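You operate a simulated robot arm through the tools that you are given. There is no shell and no other tool. Be economical: measure what you need, move in short steps, check, and stop when the job is done.

The job below is to be done with a simulated two-armed robot. You get a single attempt, and the scene is never put back.

TASK
Turn the blue rate knob to 2. Turn the black temperature knob to 60 C. Take the steel pot with a black handle and put it on the shelf under the blue bench. Take the clear jar with a white lid and leave it on the shelf under the drum. Lift the vent flap of the dryer open. Do these in any order. Set down upright: clear jar with a white lid.

It is judged by the outcome, as a careful person would: the job done as asked, and still so three seconds after it is handed in. It fails if anything else is knocked over, pushed out of place, dropped, spilled or broken. A push-on lid holds only when it is set on centred and level and pressed home; a screw cap is set on level and turned clockwise until tight.

THE ROBOT
Two 7-joint arms with three-finger grippers on one trunk, on a base that drives. Base frame: it is fixed to the floor where the robot stands at the start and does not move with it; the origin is under the middle of the robot, x ahead of it, y to its left, z up. Units: mm, degrees, N and s.
The left shoulder is at the start at [52, 126, 1263], the right one opposite. With the tool pointing down near the work surface each hand reaches from about 360 to 820 mm from the robot's upright axis, wherever it stands, measured 20 degrees to its own side. Places, roughly: black temperature knob [3400, -4500, 800]; blue rate knob [600, 0, 1400]; clear jar with a white lid (8x8x10 cm) [-5400, -3200, 900]; shelf under the blue bench [-2900, -2000, 300]; shelf under the drum (29x19 cm) [-4140, -6100, 600]; steel pot with a black handle (12x21x9 cm) [-5100, -3500, 900]; vent flap of the dryer [-3300, -8200, 400]. Payload 2.94 kg a hand.
The TCP of each hand is the grasp point between the finger pads, 30 mm short of the fingertips. In the tool frame z runs along the fingers and y along their closing line. Largest opening 128 mm; the body of the gripper starts 93 mm behind the TCP.
Orientation is that of the tool frame in the base frame, as a unit quaternion [w, x, y, z]. With the fingers straight down and closing along the base's y, the tool's x points along the base's -x, its y along +y and its z along -z.

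THE INTERFACE
- The arms move only by the tool jog_arm. It takes "left_plan", "right_plan" or both (then of equal length, played together; a hand with none holds still); each is a list of rows, each an object (a shift or turn left out is 0, a gripper value left out holds the last) with "slide": the shift along the tool's x, y, z in cm, a list of three; "angular": the turn, a rotation vector about the tool's x, y, z in degrees, a list of three; "jaw": the gripper command, from -1 (shut) to 1 (fully open), values between in proportion. In form: [{"slide": [dx, dy, dz], "angular": [wx, wy, wz], "jaw": jaw}, ...]. A call has 1 to 12 rows; each row is the pose to reach, as a shift and turn from the pose commanded when the call began, along the tool's axes at that moment. A row lasts 0.2 s, in which the tool goes at most 50 mm and 8.6 degrees; a call with a longer step from one row to the next is refused whole, and so is a gripper value outside its range. Where a pose cannot be reached the arm comes as near as it can. A force on the tool above 40 N (or 10 N above the force at the start of the call, whichever is more), or a blocked arm, ends the call early, and 0.2 s more pass. Each finger halts on what it meets, pressing with about 29 N; the grip force reading is that of the motor and also rises with nothing between the fingers. The clock runs only during rows and for 0.2 s after the last one: add rows that repeat a pose to give the fingers time. It gives the time, the measured TCP pose, the force on the tool (base axes), the opening and the grip force at its end, in the units of the frame above (readings bear some noise), with the torque about the TCP (base axes, N m) and any sound that the robot's microphone picked up.
- Cameras (640 x 400 px; columns grow to the right, rows downward): "scene" is now at [165.6, 1.9, 1446.6]; the picture's right is [0.02, -1.00, 0.00], its down [-0.44, -0.01, -0.90] and it looks along [0.90, 0.02, -0.44] (base axes); focal length 266 px, centre (320, 200). "left" rides on the left gripper at [69, 15, -120] in its tool frame; the picture's right is [-0.21, 0.98, 0.00], its down [-0.82, -0.18, -0.54] and it looks along [-0.53, -0.12, 0.84] (tool axes); focal length 251 px, centre (320, 200). "right" rides on the right gripper at [69, -15, -120] in its tool frame; the picture's right is [0.22, 0.98, 0.00], its down [-0.82, 0.18, -0.54] and it looks along [-0.53, 0.12, 0.84] (tool axes); focal length 251 px, centre (320, 200). There is no depth. A picture from a camera that has moved, and an enlarged one, comes with that camera's place and axes in the base frame and with its lens.
- grab_frame(camera): a new picture of that camera. No time passes.
- lift_body(by): slides the trunk up (or, below 0, down) by that many mm; the arms and the scene camera ride with it, the base frame stays. It gives what a move gives, with no picture.
- steer(legs): drives the robot by 1 to 6 legs, each [ahead, left, turn to the left] in mm, mm and degrees, along the robot's own axes; the way and the turn of a leg run together, so that a leg with both is an arc; at most 1500 mm and 180 degrees a leg. The arms and the cameras ride along, it lands a little off, and it stops where it bumps. It gives what a move gives.
- turn_head(pan, tilt): turns the head with the scene camera to pan (to the left, within 80 degrees either way) and tilt (down, from -29 to 69), counted from straight ahead of the robot. It gives what a move gives.
- enlarge(camera, box): a new picture of the part [left, top, right, bottom] of that camera's present view, enlarged. No time passes.
- close_job(): hands the job in; it is judged then, once.

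Go step by step. Nothing tells you exact positions but the pictures and the camera data: compare them with the known pose of the tool, close in by small moves and look again before you grip or let go. The budget is 165 turns and 138 pictures, counting those below and the enlarged ones. Unless the task says otherwise, let go and move clear before handing in, and close with one line.

The tools are called after "Request:" as a command line: name --argument value ..., lists and objects as JSON in quotes. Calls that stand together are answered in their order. jog_arm: Moves the arms, as the interface text tells. Its arguments: {"type":"object","properties":{"left_plan":{"type":"array"},"right_plan":{"type":"array"}},"required":[]} The other tools are called the same way: lift_body (by) slides the trunk up or down; steer (legs) drives the base; turn_head (pan, tilt) turns the head that bears the scene camera; grab_frame (camera) takes a picture; enlarge (camera, box) takes an enlarged picture of a part of a camera's view; close_job () hands the job in.

At the start:

```text
time: 0.0
left_ee_pos: [388.8, 136.8, 1149.0]
left_ee_rot: [0.001, 0.0, 1.0, -0.001]
left_wrist_force: [-0.5, 0.5, -0.8]
left_moment: [-0.01, 0.02, 0.04]
left_grip_width: 128.0
left_finger_force: 0.0
right_ee_pos: [461.1, -163.9, 1001.2]
right_ee_rot: [0.001, 0.0, 1.0, 0.0]
right_wrist_force: [-0.2, -0.1, 0.2]
right_moment: [0.01, 0.0, -0.01]
right_grip_width: 127.8
right_finger_force: 0.0
trunk travel left (down, up): [-475.0, 72.0]
robot x, y, heading: [1.5, 2.5, -0.0]
head pan, tilt: [1.2, 26.0]
```

scene: 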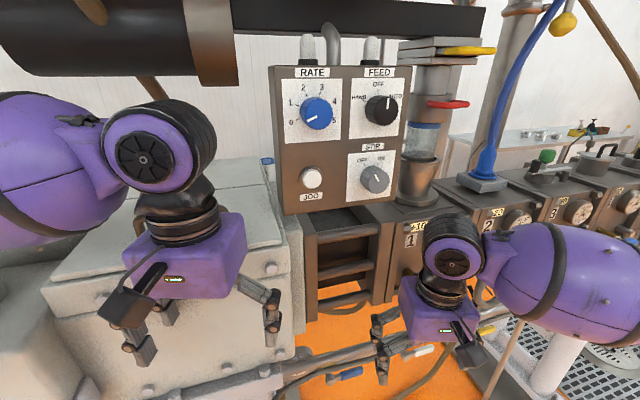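
right: 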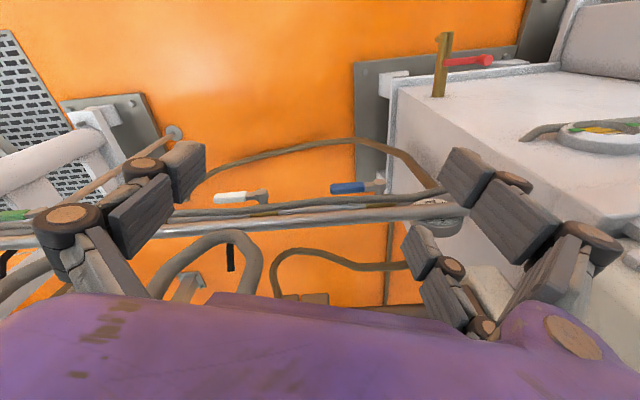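
left: 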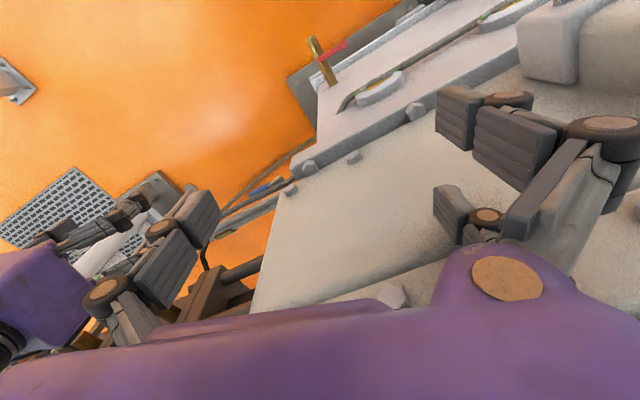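

The control box with the blue rate knob is right ahead of the robot. I'll take a closer look at it first.

Request:
enlarge --camera "scene" --box '[260, 50, 420, 220]'

```text
2.35 times, centred on (340, 135) of scene
camera zoom: at [165.6, 1.9, 1446.6], right [0.02, -1.0, 0.0], down [-0.44, -0.01, -0.9], along [0.9, 0.02, -0.44], focal length 627 px, centre (273, 353)
```

zoom: 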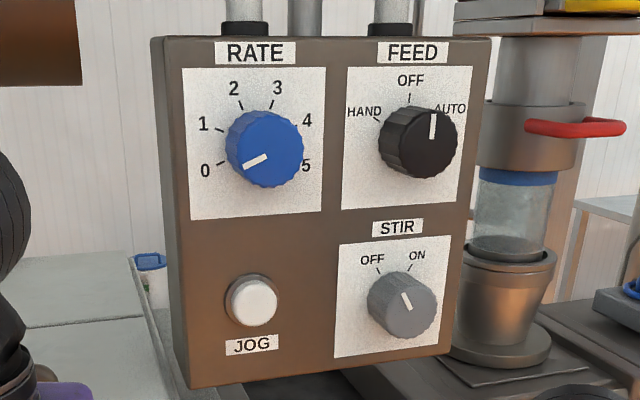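

The panel faces slightly to the robot's right (about 17° yaw). The rate pointer is at 0 and must turn clockwise by about 96°. I'll back off a little to make room for the right arm.

Request:
steer --legs '[[-120, 0, 0]]'

Request:
turn_head --pan 0 --tilt 10

Request:
enlarge --camera "scene" --box '[220, 75, 420, 200]'

```text
time: 1.2
left_ee_pos: [273.4, 137.6, 1150.1]
left_ee_rot: [0.0, 0.0, 1.0, 0.0]
left_wrist_force: [-0.5, -0.4, 0.1]
left_moment: [-0.01, 0.03, 0.0]
left_grip_width: 128.0
left_finger_force: 0.0
right_ee_pos: [342.4, -163.4, 998.7]
right_ee_rot: [0.001, -0.001, 1.0, -0.001]
right_wrist_force: [-0.3, 0.6, 0.9]
right_moment: [0.0, -0.02, 0.02]
right_grip_width: 128.0
right_finger_force: 0.1
trunk travel left (down, up): [-475.0, 72.0]
robot x, y, heading: [-120.6, 0.5, -0.2]
head pan, tilt: [1.2, 26.0]
```

```text
time: 2.0
left_ee_pos: [271.7, 136.3, 1150.4]
left_ee_rot: [0.001, 0.0, 1.0, -0.001]
left_wrist_force: [-0.5, 0.5, 0.2]
left_moment: [0.02, 0.03, -0.01]
left_grip_width: 128.2
left_finger_force: 0.0
right_ee_pos: [342.5, -163.9, 1001.4]
right_ee_rot: [0.0, 0.001, 1.0, 0.0]
right_wrist_force: [0.2, -0.4, -0.5]
right_moment: [0.02, 0.01, 0.01]
right_grip_width: 127.7
right_finger_force: 0.1
trunk travel left (down, up): [-475.0, 72.0]
robot x, y, heading: [-116.5, 1.0, -0.1]
head pan, tilt: [0.0, 10.0]
```

```text
3.20 times, centred on (320, 138) of scene
camera zoom: at [48.9, 0.0, 1472.6], right [0.0, -1.0, 0.0], down [-0.17, 0.0, -0.98], along [0.98, 0.0, -0.17], focal length 853 px, centre (320, 400)
```

zoom: 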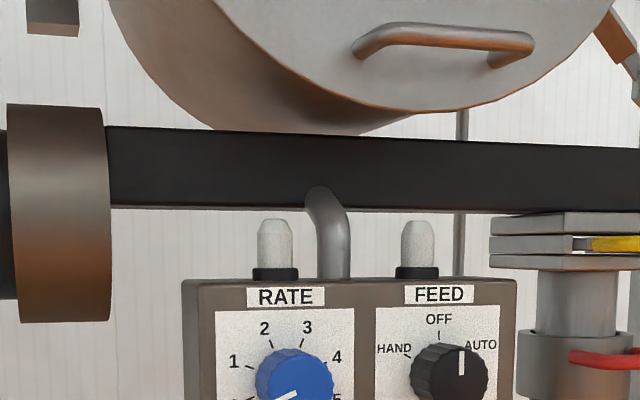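

The knob is at roughly x 615, y 17, z 1385. I'm raising the right hand and pitching it to point forward in front of the panel.

Request:
jog_arm --right_plan '[{"slide": [-0.8, 0.6, -3.5], "angular": [0, -8.18, 0], "jaw": 0.3}, {"slide": [-1.6, 1.2, -7], "angular": [0, -16.36, 0]}, {"slide": [-2.4, 1.8, -10.5], "angular": [0, -24.5, 0]}, {"slide": [-3.2, 2.4, -14], "angular": [0, -32.7, 0]}, {"slide": [-4, 3, -17.5], "angular": [0, -40.9, 0]}, {"slide": [-4.8, 3.6, -21], "angular": [0, -49.1, 0]}, {"slide": [-5.6, 4.2, -24.5], "angular": [0, -57.3, 0]}, {"slide": [-6.4, 4.8, -28], "angular": [0, -65.4, 0]}, {"slide": [-7.2, 5.4, -31.5], "angular": [0, -73.6, 0]}, {"slide": [-8, 6, -35], "angular": [0, -81.8, 0]}, {"slide": [-8.8, 6.6, -38.5], "angular": [0, -90, 0]}, {"slide": [-8.8, 6.6, -38.5], "angular": [0, -90, 0]}]'

Request:
grab_frame --camera "right"

```text
time: 4.6
left_ee_pos: [271.4, 135.6, 1150.7]
left_ee_rot: [-0.001, 0.0, 1.0, -0.001]
left_wrist_force: [0.4, -1.3, 0.3]
left_moment: [0.06, 0.04, 0.0]
left_grip_width: 128.0
left_finger_force: 0.1
right_ee_pos: [431.2, -100.6, 1386.5]
right_ee_rot: [0.707, 0.001, 0.707, -0.001]
right_wrist_force: [-0.9, -0.4, -0.9]
right_moment: [-0.03, 0.01, 0.05]
right_grip_width: 83.3
right_finger_force: 0.0
right hand out of reach, approached as far as the arm can: row 6, 7, 8, 9, 10
trunk travel left (down, up): [-475.0, 72.0]
robot x, y, heading: [-116.2, -4.0, -0.3]
head pan, tilt: [0.0, 10.0]
```

```text
132 pictures are left
camera right: at [311.0, -115.1, 1316.3], right [0.0, 0.98, -0.21], down [-0.54, 0.18, 0.82], along [0.84, 0.11, 0.53], focal length 251 px, centre (320, 200)
```

right: 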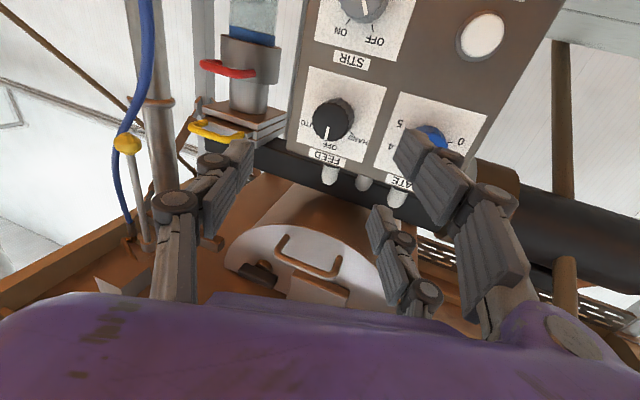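

Triangulating gives the RATE knob face at about (568, 16, 1390). I'm yawing the tool 17° left and moving to a pre-grasp about 80 mm in front of it.

Request:
jog_arm --right_plan '[{"slide": [-0.1, 3.1, 1], "angular": [-5.7, 0, 0]}, {"slide": [-0.2, 6.2, 3], "angular": [-11.4, 0, 0]}, {"slide": [-0.4, 9.3, 6], "angular": [-17, 0, 0]}, {"slide": [-0.4, 9.3, 6], "angular": [-17, 0, 0]}]'

Request:
jog_arm --right_plan '[{"angular": [0, 0, -8]}, {"angular": [0, 0, -16]}, {"angular": [0, 0, -24]}, {"angular": [0, 0, -32]}, {"angular": [0, 0, -40]}, {"angular": [0, 0, -48]}, {"angular": [0, 0, -48]}]'

Request:
grab_frame --camera "right"

Request:
grab_frame --camera "scene"

```text
time: 5.6
left_ee_pos: [272.6, 137.4, 1150.4]
left_ee_rot: [0.0, -0.001, 1.0, -0.001]
left_wrist_force: [0.4, 1.1, -0.1]
left_moment: [0.06, 0.01, 0.0]
left_grip_width: 128.0
left_finger_force: 0.1
right_ee_pos: [491.5, -7.8, 1390.6]
right_ee_rot: [0.699, -0.105, 0.699, 0.105]
right_wrist_force: [-0.4, -0.1, 0.1]
right_moment: [-0.03, 0.0, 0.03]
right_grip_width: 83.3
right_finger_force: 0.1
trunk travel left (down, up): [-475.0, 72.0]
robot x, y, heading: [-119.1, 0.8, 0.1]
head pan, tilt: [0.0, 10.0]
```

```text
time: 7.2
left_ee_pos: [273.0, 138.0, 1150.0]
left_ee_rot: [0.0, 0.001, 1.0, -0.002]
left_wrist_force: [0.3, -0.1, 0.3]
left_moment: [-0.02, -0.04, -0.02]
left_grip_width: 128.0
left_finger_force: 0.1
right_ee_pos: [490.1, -5.5, 1388.6]
right_ee_rot: [0.681, -0.381, 0.596, -0.19]
right_wrist_force: [-0.2, 0.0, 0.1]
right_moment: [-0.01, 0.01, -0.03]
right_grip_width: 83.1
right_finger_force: 0.1
trunk travel left (down, up): [-475.0, 72.0]
robot x, y, heading: [-119.1, 3.0, 0.2]
head pan, tilt: [0.0, 10.0]
```

```text
131 pictures are left
camera right: at [393.2, -99.1, 1355.1], right [-0.14, 0.47, -0.87], down [-0.73, 0.54, 0.41], along [0.67, 0.7, 0.27], focal length 251 px, centre (320, 200)
```

right: 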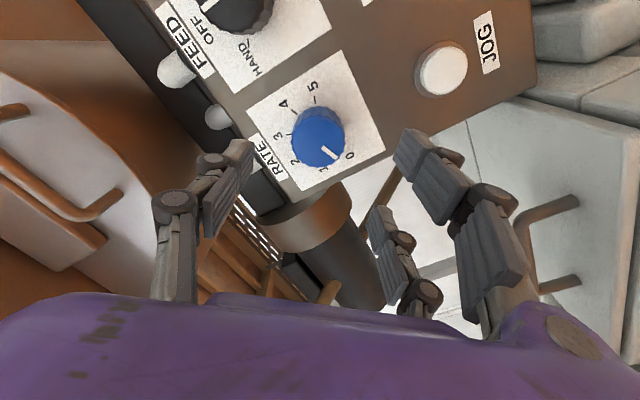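

```text
130 pictures are left
camera scene: at [48.9, 0.2, 1472.6], right [0.0, -1.0, 0.0], down [-0.17, 0.0, -0.98], along [0.98, 0.0, -0.17], focal length 266 px, centre (320, 200)
```

scene: 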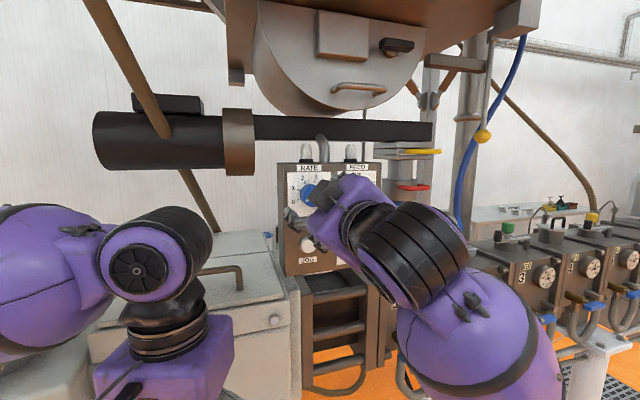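

The tool axis lines up with the knob, which is about 70 mm ahead. I'm advancing in steps.

Request:
jog_arm --right_plan '[{"slide": [-0.1, 0, 2.5]}, {"slide": [-0.2, 0, 5.2]}, {"slide": [-0.2, 0, 5.2]}]'

Request:
grab_frame --camera "right"

Request:
enlarge --camera "scene" --box '[260, 140, 420, 260]'

```text
time: 8.0
left_ee_pos: [272.2, 136.6, 1149.8]
left_ee_rot: [0.0, 0.0, 1.0, 0.0]
left_wrist_force: [-0.9, -0.3, -0.8]
left_moment: [0.01, -0.01, 0.01]
left_grip_width: 128.3
left_finger_force: 0.1
right_ee_pos: [538.2, 10.2, 1391.4]
right_ee_rot: [0.681, -0.381, 0.596, -0.189]
right_wrist_force: [-0.7, -0.3, -0.2]
right_moment: [0.01, 0.01, 0.01]
right_grip_width: 83.3
right_finger_force: 0.1
trunk travel left (down, up): [-475.0, 72.0]
robot x, y, heading: [-120.6, -1.7, 0.1]
head pan, tilt: [0.0, 10.0]
```

```text
129 pictures are left
camera right: at [441.9, -83.2, 1356.4], right [-0.14, 0.47, -0.87], down [-0.73, 0.54, 0.41], along [0.67, 0.7, 0.27], focal length 251 px, centre (320, 200)
```

right: 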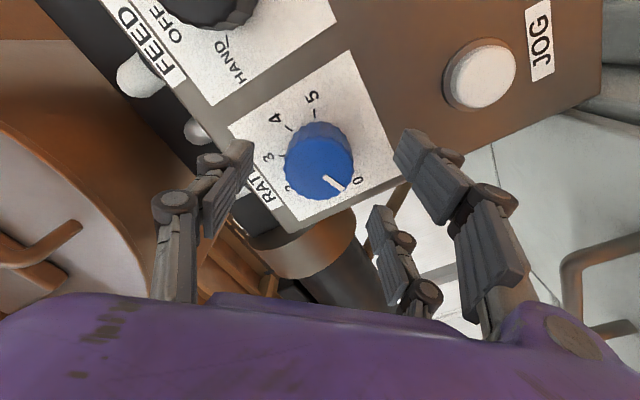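

```text
3.33 times, centred on (340, 200) of scene
camera zoom: at [48.4, -0.4, 1472.7], right [0.0, -1.0, 0.0], down [-0.17, 0.0, -0.98], along [0.98, 0.0, -0.17], focal length 888 px, centre (253, 200)
```

zoom: 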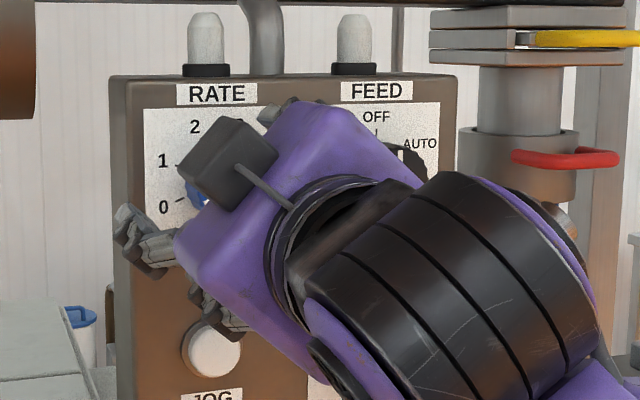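

The knob face is about 22 mm ahead of the TCP and centred. I'm advancing 15 mm more and closing.

Request:
jog_arm --right_plan '[{"slide": [0, 0.2, 0.8]}, {"slide": [0, 0.2, 1.5]}, {"slide": [0, 0.2, 1.5], "jaw": 0}, {"slide": [0, 0.2, 1.5], "jaw": -0.6}, {"slide": [0, 0.2, 1.5], "jaw": -0.6}]'

Request:
grab_frame --camera "right"

```text
time: 9.2
left_ee_pos: [273.2, 135.4, 1150.0]
left_ee_rot: [0.0, -0.001, 1.0, -0.001]
left_wrist_force: [-0.6, 0.3, -0.4]
left_moment: [-0.02, -0.03, -0.03]
left_grip_width: 127.9
left_finger_force: 0.1
right_ee_pos: [554.0, 10.7, 1391.3]
right_ee_rot: [0.683, -0.376, 0.597, -0.191]
right_wrist_force: [11.2, -12.8, 12.5]
right_moment: [0.12, -0.37, -0.18]
right_grip_width: 38.5
right_finger_force: 10.1
trunk travel left (down, up): [-475.0, 72.0]
robot x, y, heading: [-116.3, -0.1, 0.0]
head pan, tilt: [0.0, 10.0]
```

```text
127 pictures are left
camera right: at [457.6, -81.9, 1355.1], right [-0.14, 0.48, -0.87], down [-0.73, 0.54, 0.41], along [0.67, 0.69, 0.27], focal length 251 px, centre (320, 200)
```

right: 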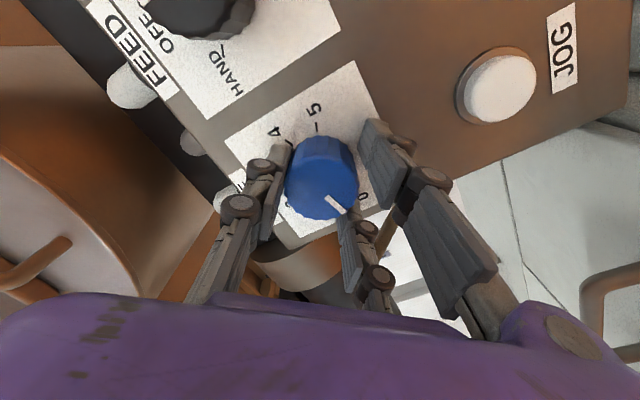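

The knob is gripped with a small sideways load. I'm easing that off by 3 mm and turning clockwise.

Request:
jog_arm --right_plan '[{"slide": [0, -0.3, 0], "angular": [0, 0, 0], "jaw": -0.8}, {"slide": [0, -0.3, 0], "angular": [0, 0, 8]}, {"slide": [0, -0.3, 0], "angular": [0, 0, 16]}, {"slide": [0, -0.3, 0], "angular": [0, 0, 24]}, {"slide": [0, -0.3, 0], "angular": [0, 0, 32]}, {"slide": [0, -0.3, 0], "angular": [0, 0, 40]}, {"slide": [0, -0.3, 0], "angular": [0, 0, 40]}]'

Request:
grab_frame --camera "right"

```text
time: 10.8
left_ee_pos: [274.0, 133.0, 1149.9]
left_ee_rot: [-0.001, 0.0, 1.0, 0.001]
left_wrist_force: [-0.1, 1.0, -0.7]
left_moment: [0.0, -0.02, -0.02]
left_grip_width: 128.1
left_finger_force: 0.1
right_ee_pos: [555.7, 7.3, 1390.8]
right_ee_rot: [0.706, -0.149, 0.691, 0.055]
right_wrist_force: [11.5, -22.2, 6.3]
right_moment: [0.01, -0.1, -0.53]
right_grip_width: 31.8
right_finger_force: 44.8
trunk travel left (down, up): [-475.0, 72.0]
robot x, y, heading: [-116.4, 1.2, 0.1]
head pan, tilt: [0.0, 10.0]
```

```text
126 pictures are left
camera right: at [447.9, -49.6, 1323.9], right [-0.27, 0.9, -0.34], down [-0.6, 0.12, 0.79], along [0.75, 0.42, 0.51], focal length 251 px, centre (320, 200)
```

right: 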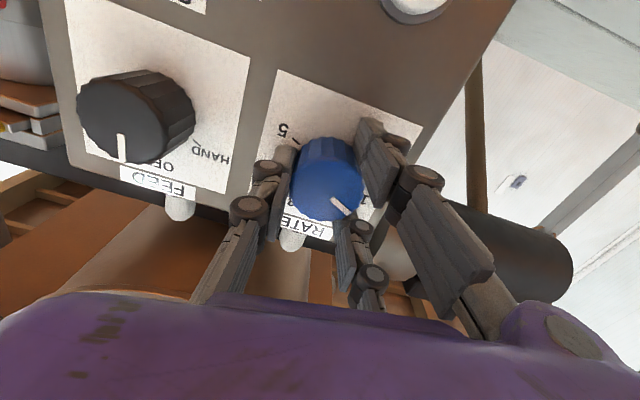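

The pointer is turning with the hand and is now close to 1. I'm continuing.

Request:
jog_arm --right_plan '[{"slide": [0, -0.3, 0], "angular": [0, 0, 0]}, {"slide": [0, -0.3, 0], "angular": [0, 0, 8]}, {"slide": [0, -0.3, 0], "angular": [0, 0, 16]}, {"slide": [0, -0.3, 0], "angular": [0, 0, 24]}, {"slide": [0, -0.3, 0], "angular": [0, 0, 32]}, {"slide": [0, -0.3, 0], "angular": [0, 0, 40]}, {"slide": [0, -0.3, 0], "angular": [0, 0, 48]}, {"slide": [0, -0.3, 0], "angular": [0, 0, 54]}, {"slide": [0, -0.3, 0], "angular": [0, 0, 54]}]'

Request:
grab_frame --camera "right"

```text
time: 12.8
left_ee_pos: [272.3, 134.3, 1149.4]
left_ee_rot: [0.0, 0.0, 1.0, 0.002]
left_wrist_force: [0.5, 0.3, 0.6]
left_moment: [0.03, 0.02, 0.02]
left_grip_width: 128.1
left_finger_force: 0.1
right_ee_pos: [556.2, 8.3, 1387.6]
right_ee_rot: [0.599, 0.179, 0.687, 0.37]
right_wrist_force: [-11.6, -18.2, -31.3]
right_moment: [-0.26, 0.54, 0.1]
right_grip_width: 32.4
right_finger_force: 45.2
trunk travel left (down, up): [-475.0, 72.0]
robot x, y, heading: [-114.0, 0.0, -0.2]
head pan, tilt: [0.0, 10.0]
```

```text
125 pictures are left
camera right: at [428.7, 11.5, 1329.6], right [-0.24, 0.8, 0.56], down [-0.37, -0.6, 0.7], along [0.9, -0.04, 0.44], focal length 251 px, centre (320, 200)
```

right: 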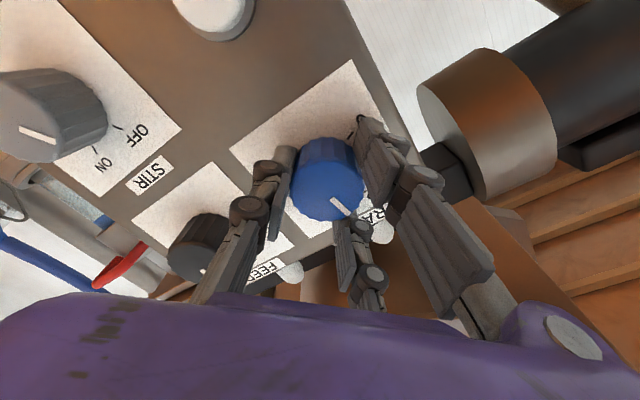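

The knob followed about 94°. I'm releasing, backing off and looking.

Request:
jog_arm --right_plan '[{"jaw": -0.2}, {"jaw": 0.3}, {"slide": [0, 0, -2.5]}, {"slide": [0, 0, -6]}, {"slide": [0, 0, -10]}]'

Request:
enlarge --camera "right" --box '[220, 50, 420, 200]'

Request:
enlarge --camera "scene" --box '[260, 140, 420, 260]'

```text
time: 14.0
left_ee_pos: [270.9, 135.7, 1149.6]
left_ee_rot: [0.0, 0.0, 1.0, -0.001]
left_wrist_force: [0.0, -0.6, 1.0]
left_moment: [-0.01, -0.06, -0.01]
left_grip_width: 128.0
left_finger_force: 0.0
right_ee_pos: [457.8, -16.0, 1392.0]
right_ee_rot: [0.603, 0.176, 0.684, 0.37]
right_wrist_force: [0.0, 0.4, 0.0]
right_moment: [-0.03, -0.01, -0.02]
right_grip_width: 83.1
right_finger_force: 0.1
trunk travel left (down, up): [-475.0, 72.0]
robot x, y, heading: [-112.5, 0.2, 0.1]
head pan, tilt: [0.0, 10.0]
```

```text
2.67 times, centred on (320, 125) of right
camera zoom: at [331.4, -14.5, 1332.9], right [-0.25, 0.8, 0.55], down [-0.38, -0.6, 0.7], along [0.89, -0.04, 0.45], focal length 670 px, centre (320, 400)
```

zoom: 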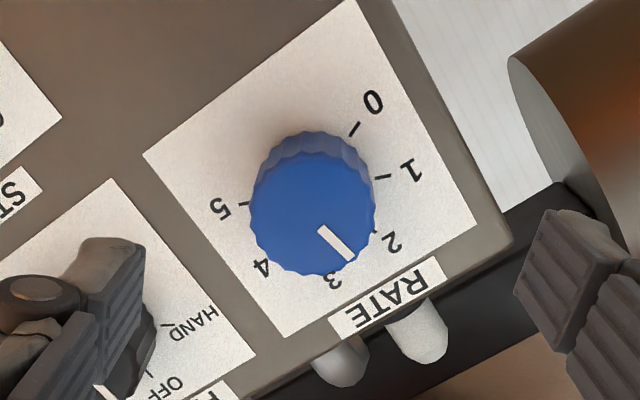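

```text
3.33 times, centred on (340, 200) of scene
camera zoom: at [48.0, -0.3, 1472.8], right [0.0, -1.0, 0.0], down [-0.17, 0.0, -0.98], along [0.98, 0.0, -0.17], focal length 888 px, centre (253, 200)
```

zoom: 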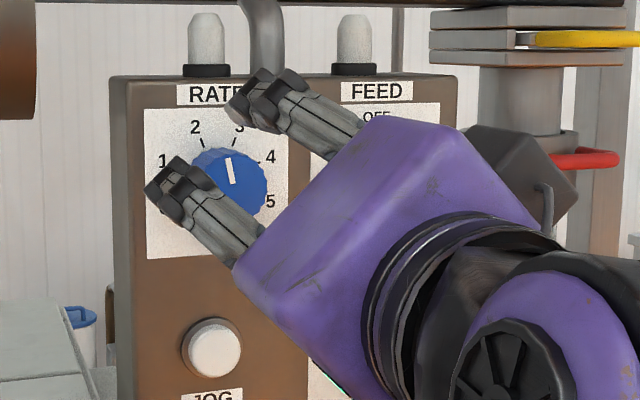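

The pointer looks a bit past 2. I'm moving the hand out of the view for a precise look.

Request:
jog_arm --right_plan '[{"slide": [2.5, -2.5, -1]}, {"slide": [5.5, -5.5, -2]}, {"slide": [8, -8, -3]}, {"slide": [11, -11, -4]}, {"slide": [11, -11, -4]}]'

Request:
enlarge --camera "scene" --box '[280, 160, 344, 200]'

```text
time: 15.2
left_ee_pos: [271.6, 137.1, 1148.6]
left_ee_rot: [0.001, 0.0, 1.0, -0.001]
left_wrist_force: [1.0, 0.5, 0.6]
left_moment: [0.0, -0.06, -0.01]
left_grip_width: 128.0
left_finger_force: 0.0
right_ee_pos: [429.9, -20.5, 1234.8]
right_ee_rot: [0.605, 0.176, 0.683, 0.37]
right_wrist_force: [-0.9, 0.3, 0.1]
right_moment: [-0.02, 0.0, -0.04]
right_grip_width: 83.2
right_finger_force: 0.0
right hand out of reach, approached as far as the arm can: row 3, 4, 5
trunk travel left (down, up): [-475.0, 72.0]
robot x, y, heading: [-117.4, 3.1, 0.3]
head pan, tilt: [0.0, 10.0]
```

```text
10.00 times, centred on (312, 180) of scene
camera zoom: at [47.5, 0.6, 1472.8], right [0.0, -1.0, 0.0], down [-0.17, 0.0, -0.98], along [0.98, 0.0, -0.17], focal length 2665 px, centre (400, 400)
```

zoom: 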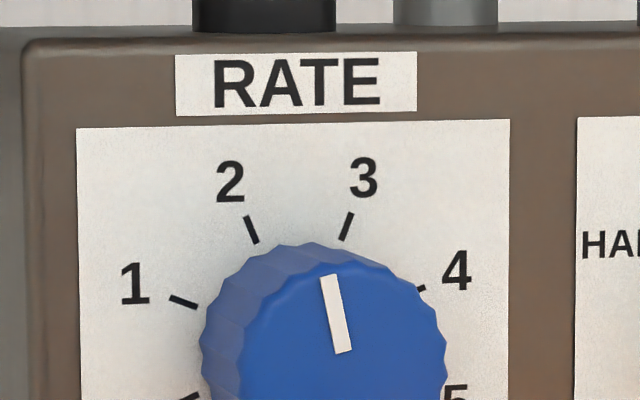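

The pointer is at about 2.2 and needs about 9° counter-clockwise. I'm going back to pre-grasp on the corrected axis (y 8.5, z 1389).

Request:
jog_arm --right_plan '[{"slide": [-2.8, 2.6, 0]}, {"slide": [-5.6, 5.2, 0]}, {"slide": [-8.4, 7.8, 1]}, {"slide": [-11.3, 10.4, 2.5]}, {"slide": [-11.3, 10.4, 3.9]}, {"slide": [-11.3, 10.4, 3.9]}]'

```text
time: 16.6
left_ee_pos: [272.1, 136.4, 1148.8]
left_ee_rot: [0.0, 0.0, 1.0, 0.0]
left_wrist_force: [0.0, 0.1, 0.2]
left_moment: [0.03, 0.01, 0.02]
left_grip_width: 128.4
left_finger_force: 0.1
right_ee_pos: [469.2, -20.4, 1389.6]
right_ee_rot: [0.602, 0.177, 0.685, 0.37]
right_wrist_force: [0.3, -0.3, -0.1]
right_moment: [-0.02, 0.0, 0.01]
right_grip_width: 83.2
right_finger_force: 0.1
right hand out of reach, approached as far as the arm can: row 1, 2
trunk travel left (down, up): [-475.0, 72.0]
robot x, y, heading: [-116.4, -2.9, -0.0]
head pan, tilt: [0.0, 10.0]
```

I'm advancing, gripping and turning back about 9°.

Request:
jog_arm --right_plan '[{"slide": [0, 0.1, 3]}, {"slide": [0, 0.1, 6]}, {"slide": [0, 0.1, 9]}, {"slide": [0, 0.1, 9]}, {"slide": [0, 0.1, 9], "jaw": -0.3}, {"slide": [0, 0.1, 9], "jaw": -0.7}, {"slide": [0, 0.1, 9], "jaw": -0.7}]'

Request:
jog_arm --right_plan '[{"angular": [0, 0, -5]}, {"angular": [0, 0, -9]}, {"angular": [0, 0, -9]}]'

Request:
jog_arm --right_plan '[{"jaw": -0.3}, {"jaw": 0.3}, {"slide": [0, 0, -3]}, {"slide": [0, 0, -6]}, {"slide": [0, 0, -9]}, {"slide": [3, -3, -11]}, {"slide": [6, -6, -13]}, {"slide": [9, -9, -13]}, {"slide": [12, -12, -13]}]'

Request:
enlarge --camera "scene" --box '[280, 160, 344, 200]'

```text
time: 18.2
left_ee_pos: [272.7, 136.3, 1150.8]
left_ee_rot: [0.0, 0.0, 1.0, -0.001]
left_wrist_force: [0.1, -0.7, -0.5]
left_moment: [0.0, 0.01, -0.01]
left_grip_width: 127.9
left_finger_force: 0.0
right_ee_pos: [554.5, 7.3, 1388.3]
right_ee_rot: [0.603, 0.178, 0.684, 0.37]
right_wrist_force: [-0.1, -1.0, -0.1]
right_moment: [-0.02, 0.06, -0.09]
right_grip_width: 34.4
right_finger_force: 45.2
trunk travel left (down, up): [-475.0, 72.0]
robot x, y, heading: [-112.2, -1.5, 0.0]
head pan, tilt: [0.0, 10.0]
```

```text
time: 19.0
left_ee_pos: [271.3, 136.8, 1150.7]
left_ee_rot: [0.0, 0.0, 1.0, 0.0]
left_wrist_force: [0.3, -0.1, 1.1]
left_moment: [-0.01, 0.02, -0.04]
left_grip_width: 127.8
left_finger_force: 0.1
right_ee_pos: [554.9, 8.4, 1389.0]
right_ee_rot: [0.631, 0.122, 0.695, 0.322]
right_wrist_force: [2.5, -1.2, 4.3]
right_moment: [0.09, -0.22, -0.05]
right_grip_width: 34.0
right_finger_force: 45.1
trunk travel left (down, up): [-475.0, 72.0]
robot x, y, heading: [-117.4, 3.1, 0.2]
head pan, tilt: [0.0, 10.0]
```

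```text
time: 21.0
left_ee_pos: [270.7, 137.1, 1151.2]
left_ee_rot: [0.001, 0.0, 1.0, 0.0]
left_wrist_force: [0.2, -0.7, -0.3]
left_moment: [0.01, 0.01, 0.02]
left_grip_width: 128.1
left_finger_force: 0.0
right_ee_pos: [437.5, -50.9, 1219.6]
right_ee_rot: [0.632, 0.122, 0.696, 0.32]
right_wrist_force: [-0.5, -0.1, 0.1]
right_moment: [0.0, 0.01, 0.01]
right_grip_width: 83.2
right_finger_force: 0.0
right hand out of reach, approached as far as the arm can: row 7, 8
trunk travel left (down, up): [-475.0, 72.0]
robot x, y, heading: [-116.0, -0.9, 0.0]
head pan, tilt: [0.0, 10.0]
```

```text
10.00 times, centred on (312, 180) of scene
camera zoom: at [47.7, 0.3, 1472.8], right [0.0, -1.0, 0.0], down [-0.17, 0.0, -0.98], along [0.98, 0.0, -0.17], focal length 2665 px, centre (400, 400)
```

zoom: 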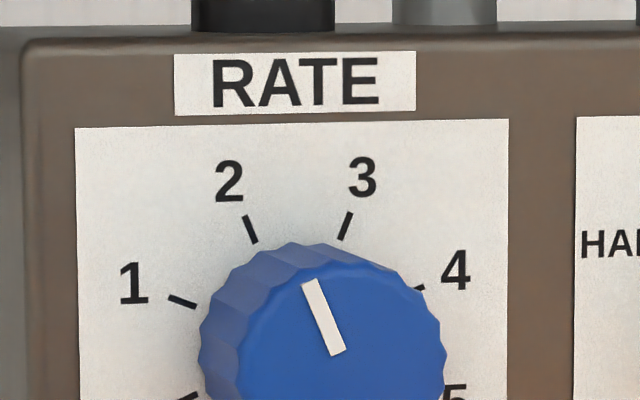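

The rate pointer now lines up with the 2 tick. I'm tucking the right hand back to pointing down and looking around for the drive to the temperature knob.

Request:
jog_arm --right_plan '[{"slide": [0.3, -1.1, -1.1], "angular": [3.7, 7.3, -1.4]}, {"slide": [0.6, -2.2, -2.3], "angular": [7.4, 14.7, -2.8]}, {"slide": [0.9, -3.4, -3.4], "angular": [11.2, 22, -4.3]}, {"slide": [1.2, -4.5, -4.6], "angular": [14.9, 29.4, -5.7]}, {"slide": [1.5, -5.6, -5.7], "angular": [18.6, 36.7, -7.1]}, {"slide": [1.7, -6.8, -6.9], "angular": [22.3, 44.1, -8.5]}, {"slide": [2, -7.9, -8], "angular": [26, 51.4, -9.9]}, {"slide": [2.3, -9, -9.2], "angular": [29.7, 58.8, -11.3]}, {"slide": [2.6, -10.1, -10.3], "angular": [33.5, 66.1, -12.8]}, {"slide": [2.9, -11.3, -11.5], "angular": [37.2, 73.5, -14.2]}, {"slide": [3.2, -12.4, -12.6], "angular": [40.9, 80.8, -15.6]}, {"slide": [3.2, -12.4, -12.6], "angular": [40.9, 80.8, -15.6]}]'

Request:
turn_head --pan -60 --tilt 20

Request:
grab_frame --camera "scene"

```text
time: 23.6
left_ee_pos: [272.6, 136.2, 1150.5]
left_ee_rot: [0.0, 0.0, 1.0, -0.001]
left_wrist_force: [-0.2, -0.3, 0.5]
left_moment: [0.0, -0.01, 0.03]
left_grip_width: 127.8
left_finger_force: 0.1
right_ee_pos: [341.6, -166.3, 1121.5]
right_ee_rot: [-0.002, -0.001, 1.0, 0.001]
right_wrist_force: [0.0, 0.0, 0.2]
right_moment: [0.0, 0.02, 0.0]
right_grip_width: 83.2
right_finger_force: 0.0
right hand out of reach, approached as far as the arm can: row 1, 2, 3, 4
trunk travel left (down, up): [-475.0, 72.0]
robot x, y, heading: [-119.7, 1.9, -0.0]
head pan, tilt: [0.0, 10.0]
```

```text
time: 24.9
left_ee_pos: [272.8, 136.2, 1150.4]
left_ee_rot: [0.0, 0.0, 1.0, -0.001]
left_wrist_force: [0.8, -0.6, 0.4]
left_moment: [0.0, 0.0, -0.03]
left_grip_width: 128.0
left_finger_force: 0.0
right_ee_pos: [341.9, -166.6, 1120.0]
right_ee_rot: [-0.002, -0.001, 1.0, 0.0]
right_wrist_force: [-0.1, 0.4, 1.2]
right_moment: [-0.01, 0.02, 0.02]
right_grip_width: 83.4
right_finger_force: 0.2
trunk travel left (down, up): [-475.0, 72.0]
robot x, y, heading: [-120.8, -0.7, -0.1]
head pan, tilt: [-60.0, 20.0]
```

```text
120 pictures are left
camera scene: at [2.6, -80.6, 1456.3], right [-0.87, -0.5, 0.0], down [-0.17, 0.3, -0.94], along [0.47, -0.81, -0.34], focal length 266 px, centre (320, 200)
```

scene: 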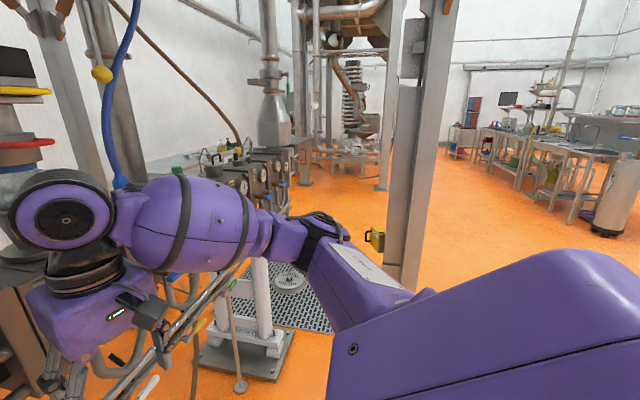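

I'm enlarging the direction of the temperature knob.

Request:
enlarge --camera "scene" --box '[180, 60, 430, 220]'

Request:
turn_head --pan -80 --tilt 35

Request:
grab_frame --camera "scene"

```text
2.50 times, centred on (305, 140) of scene
camera zoom: at [2.6, -80.6, 1456.3], right [-0.87, -0.5, 0.0], down [-0.17, 0.3, -0.94], along [0.47, -0.81, -0.34], focal length 666 px, centre (358, 350)
```

zoom: 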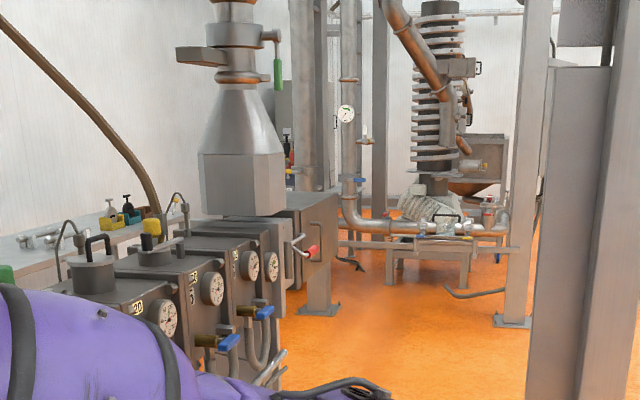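

```text
time: 25.8
left_ee_pos: [271.0, 135.8, 1148.7]
left_ee_rot: [0.0, 0.0, 1.0, -0.002]
left_wrist_force: [-0.3, 0.3, -0.2]
left_moment: [0.04, 0.02, 0.03]
left_grip_width: 127.9
left_finger_force: 0.0
right_ee_pos: [341.9, -165.8, 1121.6]
right_ee_rot: [-0.002, -0.001, 1.0, 0.001]
right_wrist_force: [0.3, -0.6, 0.0]
right_moment: [0.0, 0.0, 0.0]
right_grip_width: 82.8
right_finger_force: 0.1
trunk travel left (down, up): [-475.0, 72.0]
robot x, y, heading: [-120.9, 3.2, 0.1]
head pan, tilt: [-80.0, 35.0]
```

```text
118 pictures are left
camera scene: at [-28.7, -86.7, 1432.5], right [-0.98, -0.17, 0.0], down [-0.1, 0.56, -0.82], along [0.14, -0.81, -0.57], focal length 266 px, centre (320, 200)
```

scene: 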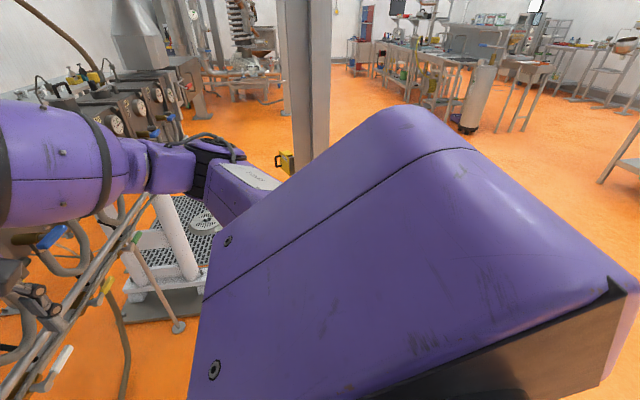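

A skid with gauges and pump sits to the right front, with open orange floor beyond. I'm backing up 300 mm and turning right to see the way.

Request:
steer --legs '[[-300, 0, 0], [0, 0, -60]]'

Request:
turn_head --pan 0 --tilt 15

Request:
grab_frame --camera "scene"

```text
time: 30.5
left_ee_pos: [-111.9, -274.9, 1150.1]
left_ee_rot: [0.0, 0.507, 0.862, -0.001]
left_wrist_force: [-0.9, 0.3, 0.8]
left_moment: [-0.01, 0.0, 0.04]
left_grip_width: 127.9
left_finger_force: 0.0
right_ee_pos: [-341.0, -482.4, 1120.9]
right_ee_rot: [-0.001, 0.507, 0.862, 0.001]
right_wrist_force: [-0.3, -0.1, 0.5]
right_moment: [0.03, 0.01, 0.04]
right_grip_width: 83.2
right_finger_force: 0.0
trunk travel left (down, up): [-475.0, 72.0]
robot x, y, heading: [-419.6, 1.6, -60.9]
head pan, tilt: [-80.0, 35.0]
```

```text
time: 32.0
left_ee_pos: [-111.5, -274.8, 1150.6]
left_ee_rot: [0.0, 0.508, 0.861, 0.0]
left_wrist_force: [-0.6, -0.2, 0.1]
left_moment: [0.02, -0.04, 0.0]
left_grip_width: 127.9
left_finger_force: 0.1
right_ee_pos: [-341.9, -482.1, 1122.1]
right_ee_rot: [0.0, 0.506, 0.862, 0.002]
right_wrist_force: [0.8, -0.9, 0.3]
right_moment: [0.01, 0.0, 0.0]
right_grip_width: 83.1
right_finger_force: 0.0
trunk travel left (down, up): [-475.0, 72.0]
robot x, y, heading: [-417.1, 0.3, -61.0]
head pan, tilt: [0.0, 15.0]
```

```text
117 pictures are left
camera scene: at [-339.9, -147.8, 1464.5], right [-0.88, -0.48, 0.0], down [-0.13, 0.23, -0.97], along [0.47, -0.85, -0.26], focal length 266 px, centre (320, 200)
```

scene: 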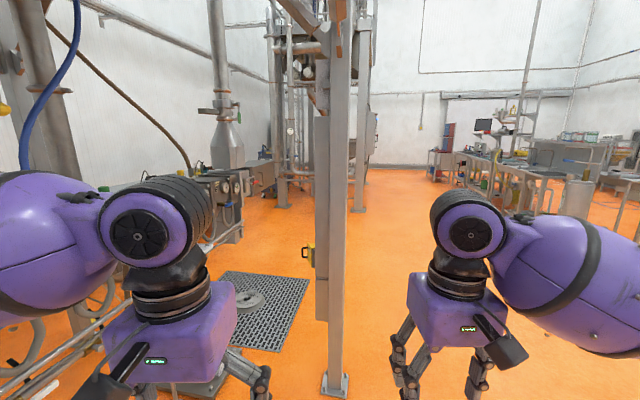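

A column stands at about (180, -1270). I'm zooming toward the temperature-knob direction and around it.

Request:
enlarge --camera "scene" --box '[200, 100, 360, 220]'

Request:
enlarge --camera "scene" --box '[360, 80, 640, 240]'

```text
3.33 times, centred on (280, 160) of scene
camera zoom: at [-339.9, -147.8, 1464.5], right [-0.88, -0.48, 0.0], down [-0.13, 0.23, -0.97], along [0.47, -0.85, -0.26], focal length 888 px, centre (453, 333)
```

zoom: 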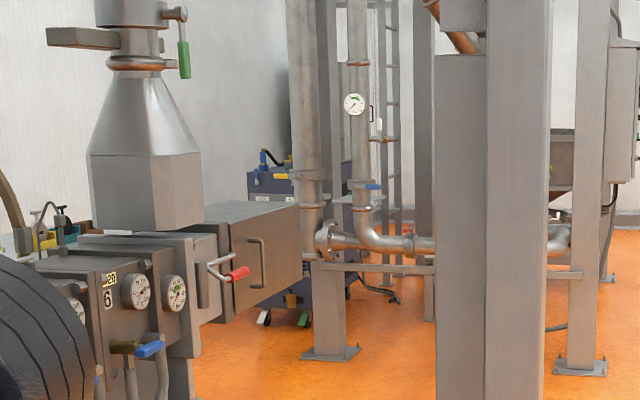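

```text
2.29 times, centred on (500, 160) of scene
camera zoom: at [-339.9, -147.8, 1464.5], right [-0.88, -0.48, 0.0], down [-0.13, 0.23, -0.97], along [0.47, -0.85, -0.26], focal length 609 px, centre (-91, 291)
```

zoom: 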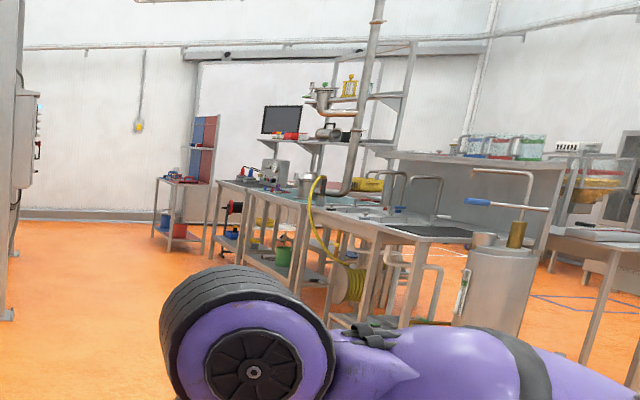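

The blue cabinet near (3600, -4650) must carry the temperature knob. I'm driving past the column on its right side towards it.

Request:
steer --legs '[[0, 0, -31], [1500, 0, 0], [900, 0, 0], [0, 0, 50]]'

Request:
turn_head --pan 0 --tilt 15

Request:
grab_frame --camera "scene"

```text
time: 47.5
left_ee_pos: [-70.9, -2532.7, 1149.6]
left_ee_rot: [0.0, 0.335, 0.942, -0.001]
left_wrist_force: [0.2, 0.4, 0.0]
left_moment: [0.03, 0.03, 0.01]
left_grip_width: 128.0
left_finger_force: 0.1
right_ee_pos: [-207.5, -2810.0, 1121.9]
right_ee_rot: [-0.001, 0.335, 0.942, 0.001]
right_wrist_force: [0.3, 0.1, -0.2]
right_moment: [-0.01, 0.0, -0.02]
right_grip_width: 83.3
right_finger_force: 0.1
trunk travel left (down, up): [-475.0, 72.0]
robot x, y, heading: [-459.8, -2392.2, -39.0]
head pan, tilt: [0.0, 15.0]
```

```text
time: 48.1
left_ee_pos: [-70.7, -2531.7, 1148.5]
left_ee_rot: [0.0, 0.334, 0.943, -0.001]
left_wrist_force: [-0.4, 0.3, -0.3]
left_moment: [0.01, 0.03, 0.01]
left_grip_width: 127.9
left_finger_force: 0.1
right_ee_pos: [-206.8, -2809.6, 1121.0]
right_ee_rot: [-0.001, 0.335, 0.942, 0.002]
right_wrist_force: [-0.9, 0.2, 0.2]
right_moment: [-0.01, -0.03, 0.0]
right_grip_width: 83.0
right_finger_force: 0.1
trunk travel left (down, up): [-475.0, 72.0]
robot x, y, heading: [-461.7, -2392.6, -39.2]
head pan, tilt: [0.0, 15.0]
```

```text
114 pictures are left
camera scene: at [-329.9, -2498.3, 1464.5], right [-0.63, -0.78, 0.0], down [-0.2, 0.16, -0.97], along [0.75, -0.61, -0.26], focal length 266 px, centre (320, 200)
```

scene: 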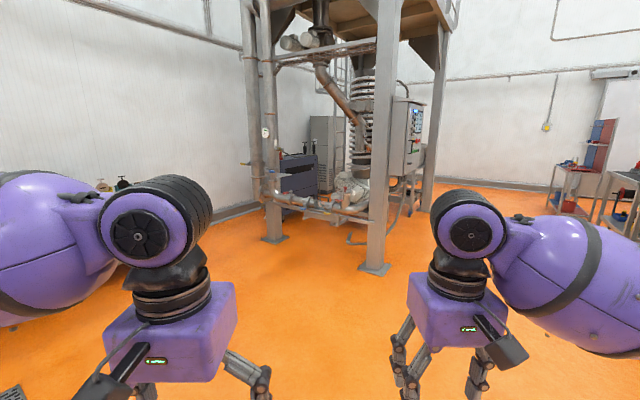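

Request:
enlarge --camera "scene" --box '[230, 90, 450, 280]'

```text
2.11 times, centred on (340, 185) of scene
camera zoom: at [-329.9, -2498.3, 1464.5], right [-0.63, -0.78, 0.0], down [-0.2, 0.16, -0.97], along [0.75, -0.61, -0.26], focal length 561 px, centre (278, 232)
```

zoom: 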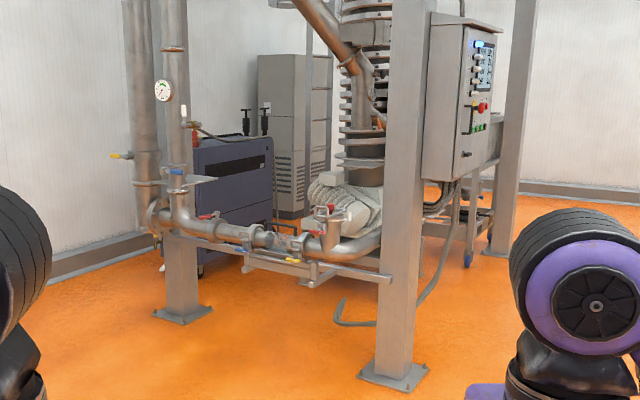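

The cabinet's control face seems to face +y (towards the skid). I need to see the gap between the skid end and the column at (2710, -4160).

Request:
steer --legs '[[1300, 0, 0]]'

Request:
turn_head --pan 20 --tilt 15

Request:
grab_frame --camera "scene"

```text
time: 54.7
left_ee_pos: [937.0, -3361.3, 1148.9]
left_ee_rot: [0.0, 0.338, 0.941, -0.001]
left_wrist_force: [-0.6, 0.0, -0.1]
left_moment: [-0.04, 0.02, -0.02]
left_grip_width: 127.9
left_finger_force: 0.2
right_ee_pos: [797.8, -3639.4, 1121.5]
right_ee_rot: [-0.002, 0.336, 0.942, 0.001]
right_wrist_force: [0.6, -0.7, 0.2]
right_moment: [0.04, 0.03, 0.01]
right_grip_width: 83.2
right_finger_force: 0.0
trunk travel left (down, up): [-475.0, 72.0]
robot x, y, heading: [548.5, -3218.2, -39.6]
head pan, tilt: [0.0, 15.0]
```

```text
time: 55.5
left_ee_pos: [937.0, -3360.4, 1150.4]
left_ee_rot: [0.0, 0.338, 0.941, 0.0]
left_wrist_force: [-0.6, -0.5, 0.2]
left_moment: [0.02, 0.0, 0.01]
left_grip_width: 128.1
left_finger_force: 0.0
right_ee_pos: [797.5, -3638.8, 1120.8]
right_ee_rot: [-0.001, 0.338, 0.941, 0.001]
right_wrist_force: [0.2, 0.1, -0.3]
right_moment: [0.01, 0.01, 0.01]
right_grip_width: 83.5
right_finger_force: 0.0
trunk travel left (down, up): [-475.0, 72.0]
robot x, y, heading: [549.8, -3217.3, -39.4]
head pan, tilt: [20.0, 15.0]
```

```text
112 pictures are left
camera scene: at [693.6, -3297.7, 1464.5], right [-0.33, -0.94, 0.0], down [-0.24, 0.09, -0.97], along [0.91, -0.32, -0.26], focal length 266 px, centre (320, 200)
```

scene: 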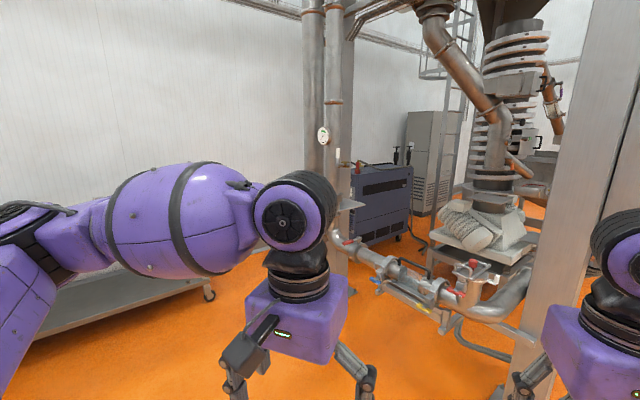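

I'm checking to the left for the skid end before driving.

Request:
steer --legs '[[0, 0, 29]]'

Request:
turn_head --pan 0 --tilt 25

Request:
grab_frame --camera "scene"

Request:
turn_head --pan 45 --tilt 25

Request:
grab_frame --camera "scene"

```text
time: 57.4
left_ee_pos: [957.5, -3150.3, 1149.6]
left_ee_rot: [0.0, 0.087, 0.996, -0.002]
left_wrist_force: [-0.2, -0.3, -1.1]
left_moment: [0.0, -0.01, 0.01]
left_grip_width: 128.1
left_finger_force: 0.0
right_ee_pos: [972.6, -3460.5, 1120.8]
right_ee_rot: [-0.002, 0.086, 0.996, 0.001]
right_wrist_force: [-0.7, 1.1, 0.4]
right_moment: [-0.02, -0.01, -0.01]
right_grip_width: 83.2
right_finger_force: 0.1
trunk travel left (down, up): [-475.0, 72.0]
robot x, y, heading: [548.0, -3216.1, -9.6]
head pan, tilt: [20.0, 15.0]
```

```text
time: 58.2
left_ee_pos: [957.0, -3150.8, 1150.8]
left_ee_rot: [-0.001, 0.088, 0.996, -0.001]
left_wrist_force: [0.7, 0.0, 0.3]
left_moment: [-0.02, 0.0, 0.01]
left_grip_width: 127.8
left_finger_force: 0.1
right_ee_pos: [971.6, -3461.0, 1119.9]
right_ee_rot: [-0.002, 0.086, 0.996, 0.002]
right_wrist_force: [-0.5, -0.1, -0.4]
right_moment: [0.03, -0.04, -0.02]
right_grip_width: 83.1
right_finger_force: 0.0
trunk travel left (down, up): [-475.0, 72.0]
robot x, y, heading: [551.6, -3217.5, -9.9]
head pan, tilt: [0.0, 25.0]
```

```text
111 pictures are left
camera scene: at [712.6, -3247.3, 1448.3], right [-0.17, -0.98, 0.0], down [-0.42, 0.07, -0.91], along [0.89, -0.16, -0.42], focal length 266 px, centre (320, 200)
```

scene: 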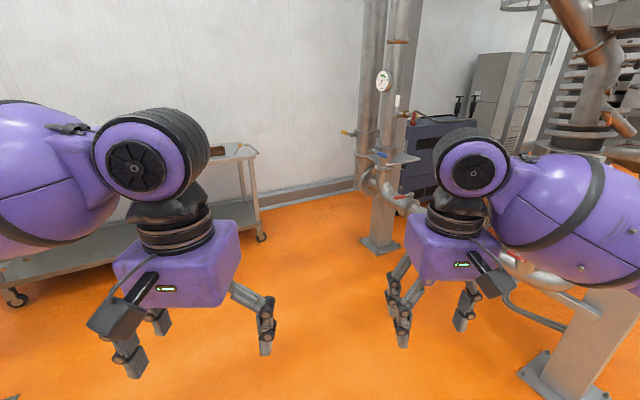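

```text
time: 59.3
left_ee_pos: [957.0, -3150.4, 1149.1]
left_ee_rot: [0.0, 0.087, 0.996, -0.001]
left_wrist_force: [0.2, -0.6, -0.9]
left_moment: [0.0, 0.01, 0.02]
left_grip_width: 127.8
left_finger_force: 0.0
right_ee_pos: [973.2, -3462.7, 1120.8]
right_ee_rot: [-0.001, 0.086, 0.996, 0.001]
right_wrist_force: [-0.1, 0.0, 0.1]
right_moment: [-0.02, 0.03, -0.02]
right_grip_width: 83.4
right_finger_force: 0.0
trunk travel left (down, up): [-475.0, 72.0]
robot x, y, heading: [550.4, -3215.7, -10.0]
head pan, tilt: [45.0, 25.0]
```

```text
110 pictures are left
camera scene: at [697.4, -3178.5, 1448.2], right [0.57, -0.82, 0.0], down [-0.35, -0.24, -0.91], along [0.74, 0.52, -0.42], focal length 266 px, centre (320, 200)
```

scene: 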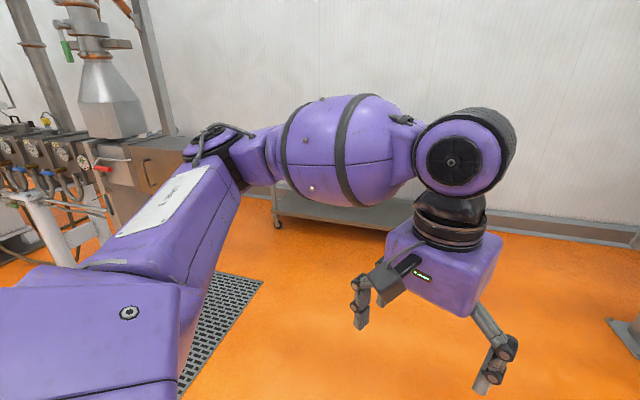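

The floor is clear, and the plant axes are rotated about 18°. I'm driving to about (2600, -3500) and turning to face the cabinet's control side.

Request:
steer --legs '[[0, 0, 2], [1500, 0, 0], [570, 0, 0], [0, 0, -64]]'

Request:
turn_head --pan 25 --tilt 25

Request:
grab_frame --camera "scene"

```text
time: 65.9
left_ee_pos: [2274.3, -3332.7, 1154.5]
left_ee_rot: [0.004, 0.079, 0.997, -0.001]
left_wrist_force: [0.3, -0.2, 0.0]
left_moment: [0.03, 0.03, -0.01]
left_grip_width: 127.9
left_finger_force: 0.1
right_ee_pos: [2291.5, -3645.6, 1115.9]
right_ee_rot: [-0.01, 0.086, 0.996, 0.0]
right_wrist_force: [0.4, 0.4, 0.2]
right_moment: [0.01, 0.01, -0.01]
right_grip_width: 83.0
right_finger_force: 0.0
trunk travel left (down, up): [-475.0, 72.0]
robot x, y, heading: [1877.8, -3401.3, -9.2]
head pan, tilt: [45.0, 25.0]
stopped in leg 2: the robot was blocked; the commanded pose is now the measured one
```

```text
time: 66.7
left_ee_pos: [2270.6, -3331.7, 1154.4]
left_ee_rot: [0.006, 0.077, 0.997, -0.001]
left_wrist_force: [-0.2, -0.2, 0.8]
left_moment: [-0.02, 0.01, -0.02]
left_grip_width: 128.2
left_finger_force: 0.0
right_ee_pos: [2290.7, -3643.9, 1117.1]
right_ee_rot: [-0.008, 0.082, 0.997, 0.001]
right_wrist_force: [0.1, 0.0, 0.1]
right_moment: [0.02, -0.01, 0.0]
right_grip_width: 83.3
right_finger_force: 0.1
trunk travel left (down, up): [-475.0, 72.0]
robot x, y, heading: [1878.3, -3405.5, -8.8]
head pan, tilt: [25.0, 25.0]
```

```text
109 pictures are left
camera scene: at [2023.0, -3392.1, 1450.1], right [0.28, -0.96, 0.0], down [-0.4, -0.12, -0.91], along [0.88, 0.25, -0.41], focal length 266 px, centre (320, 200)
```

scene: 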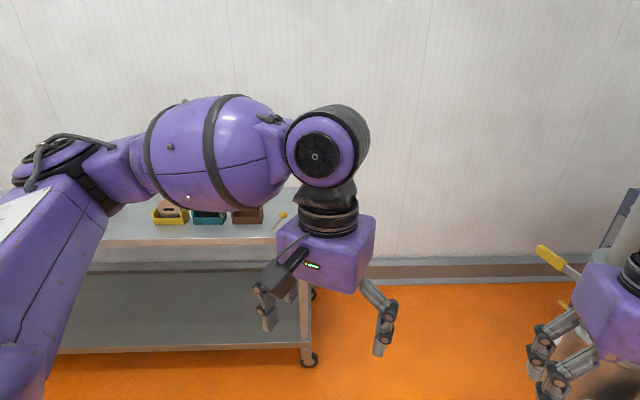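

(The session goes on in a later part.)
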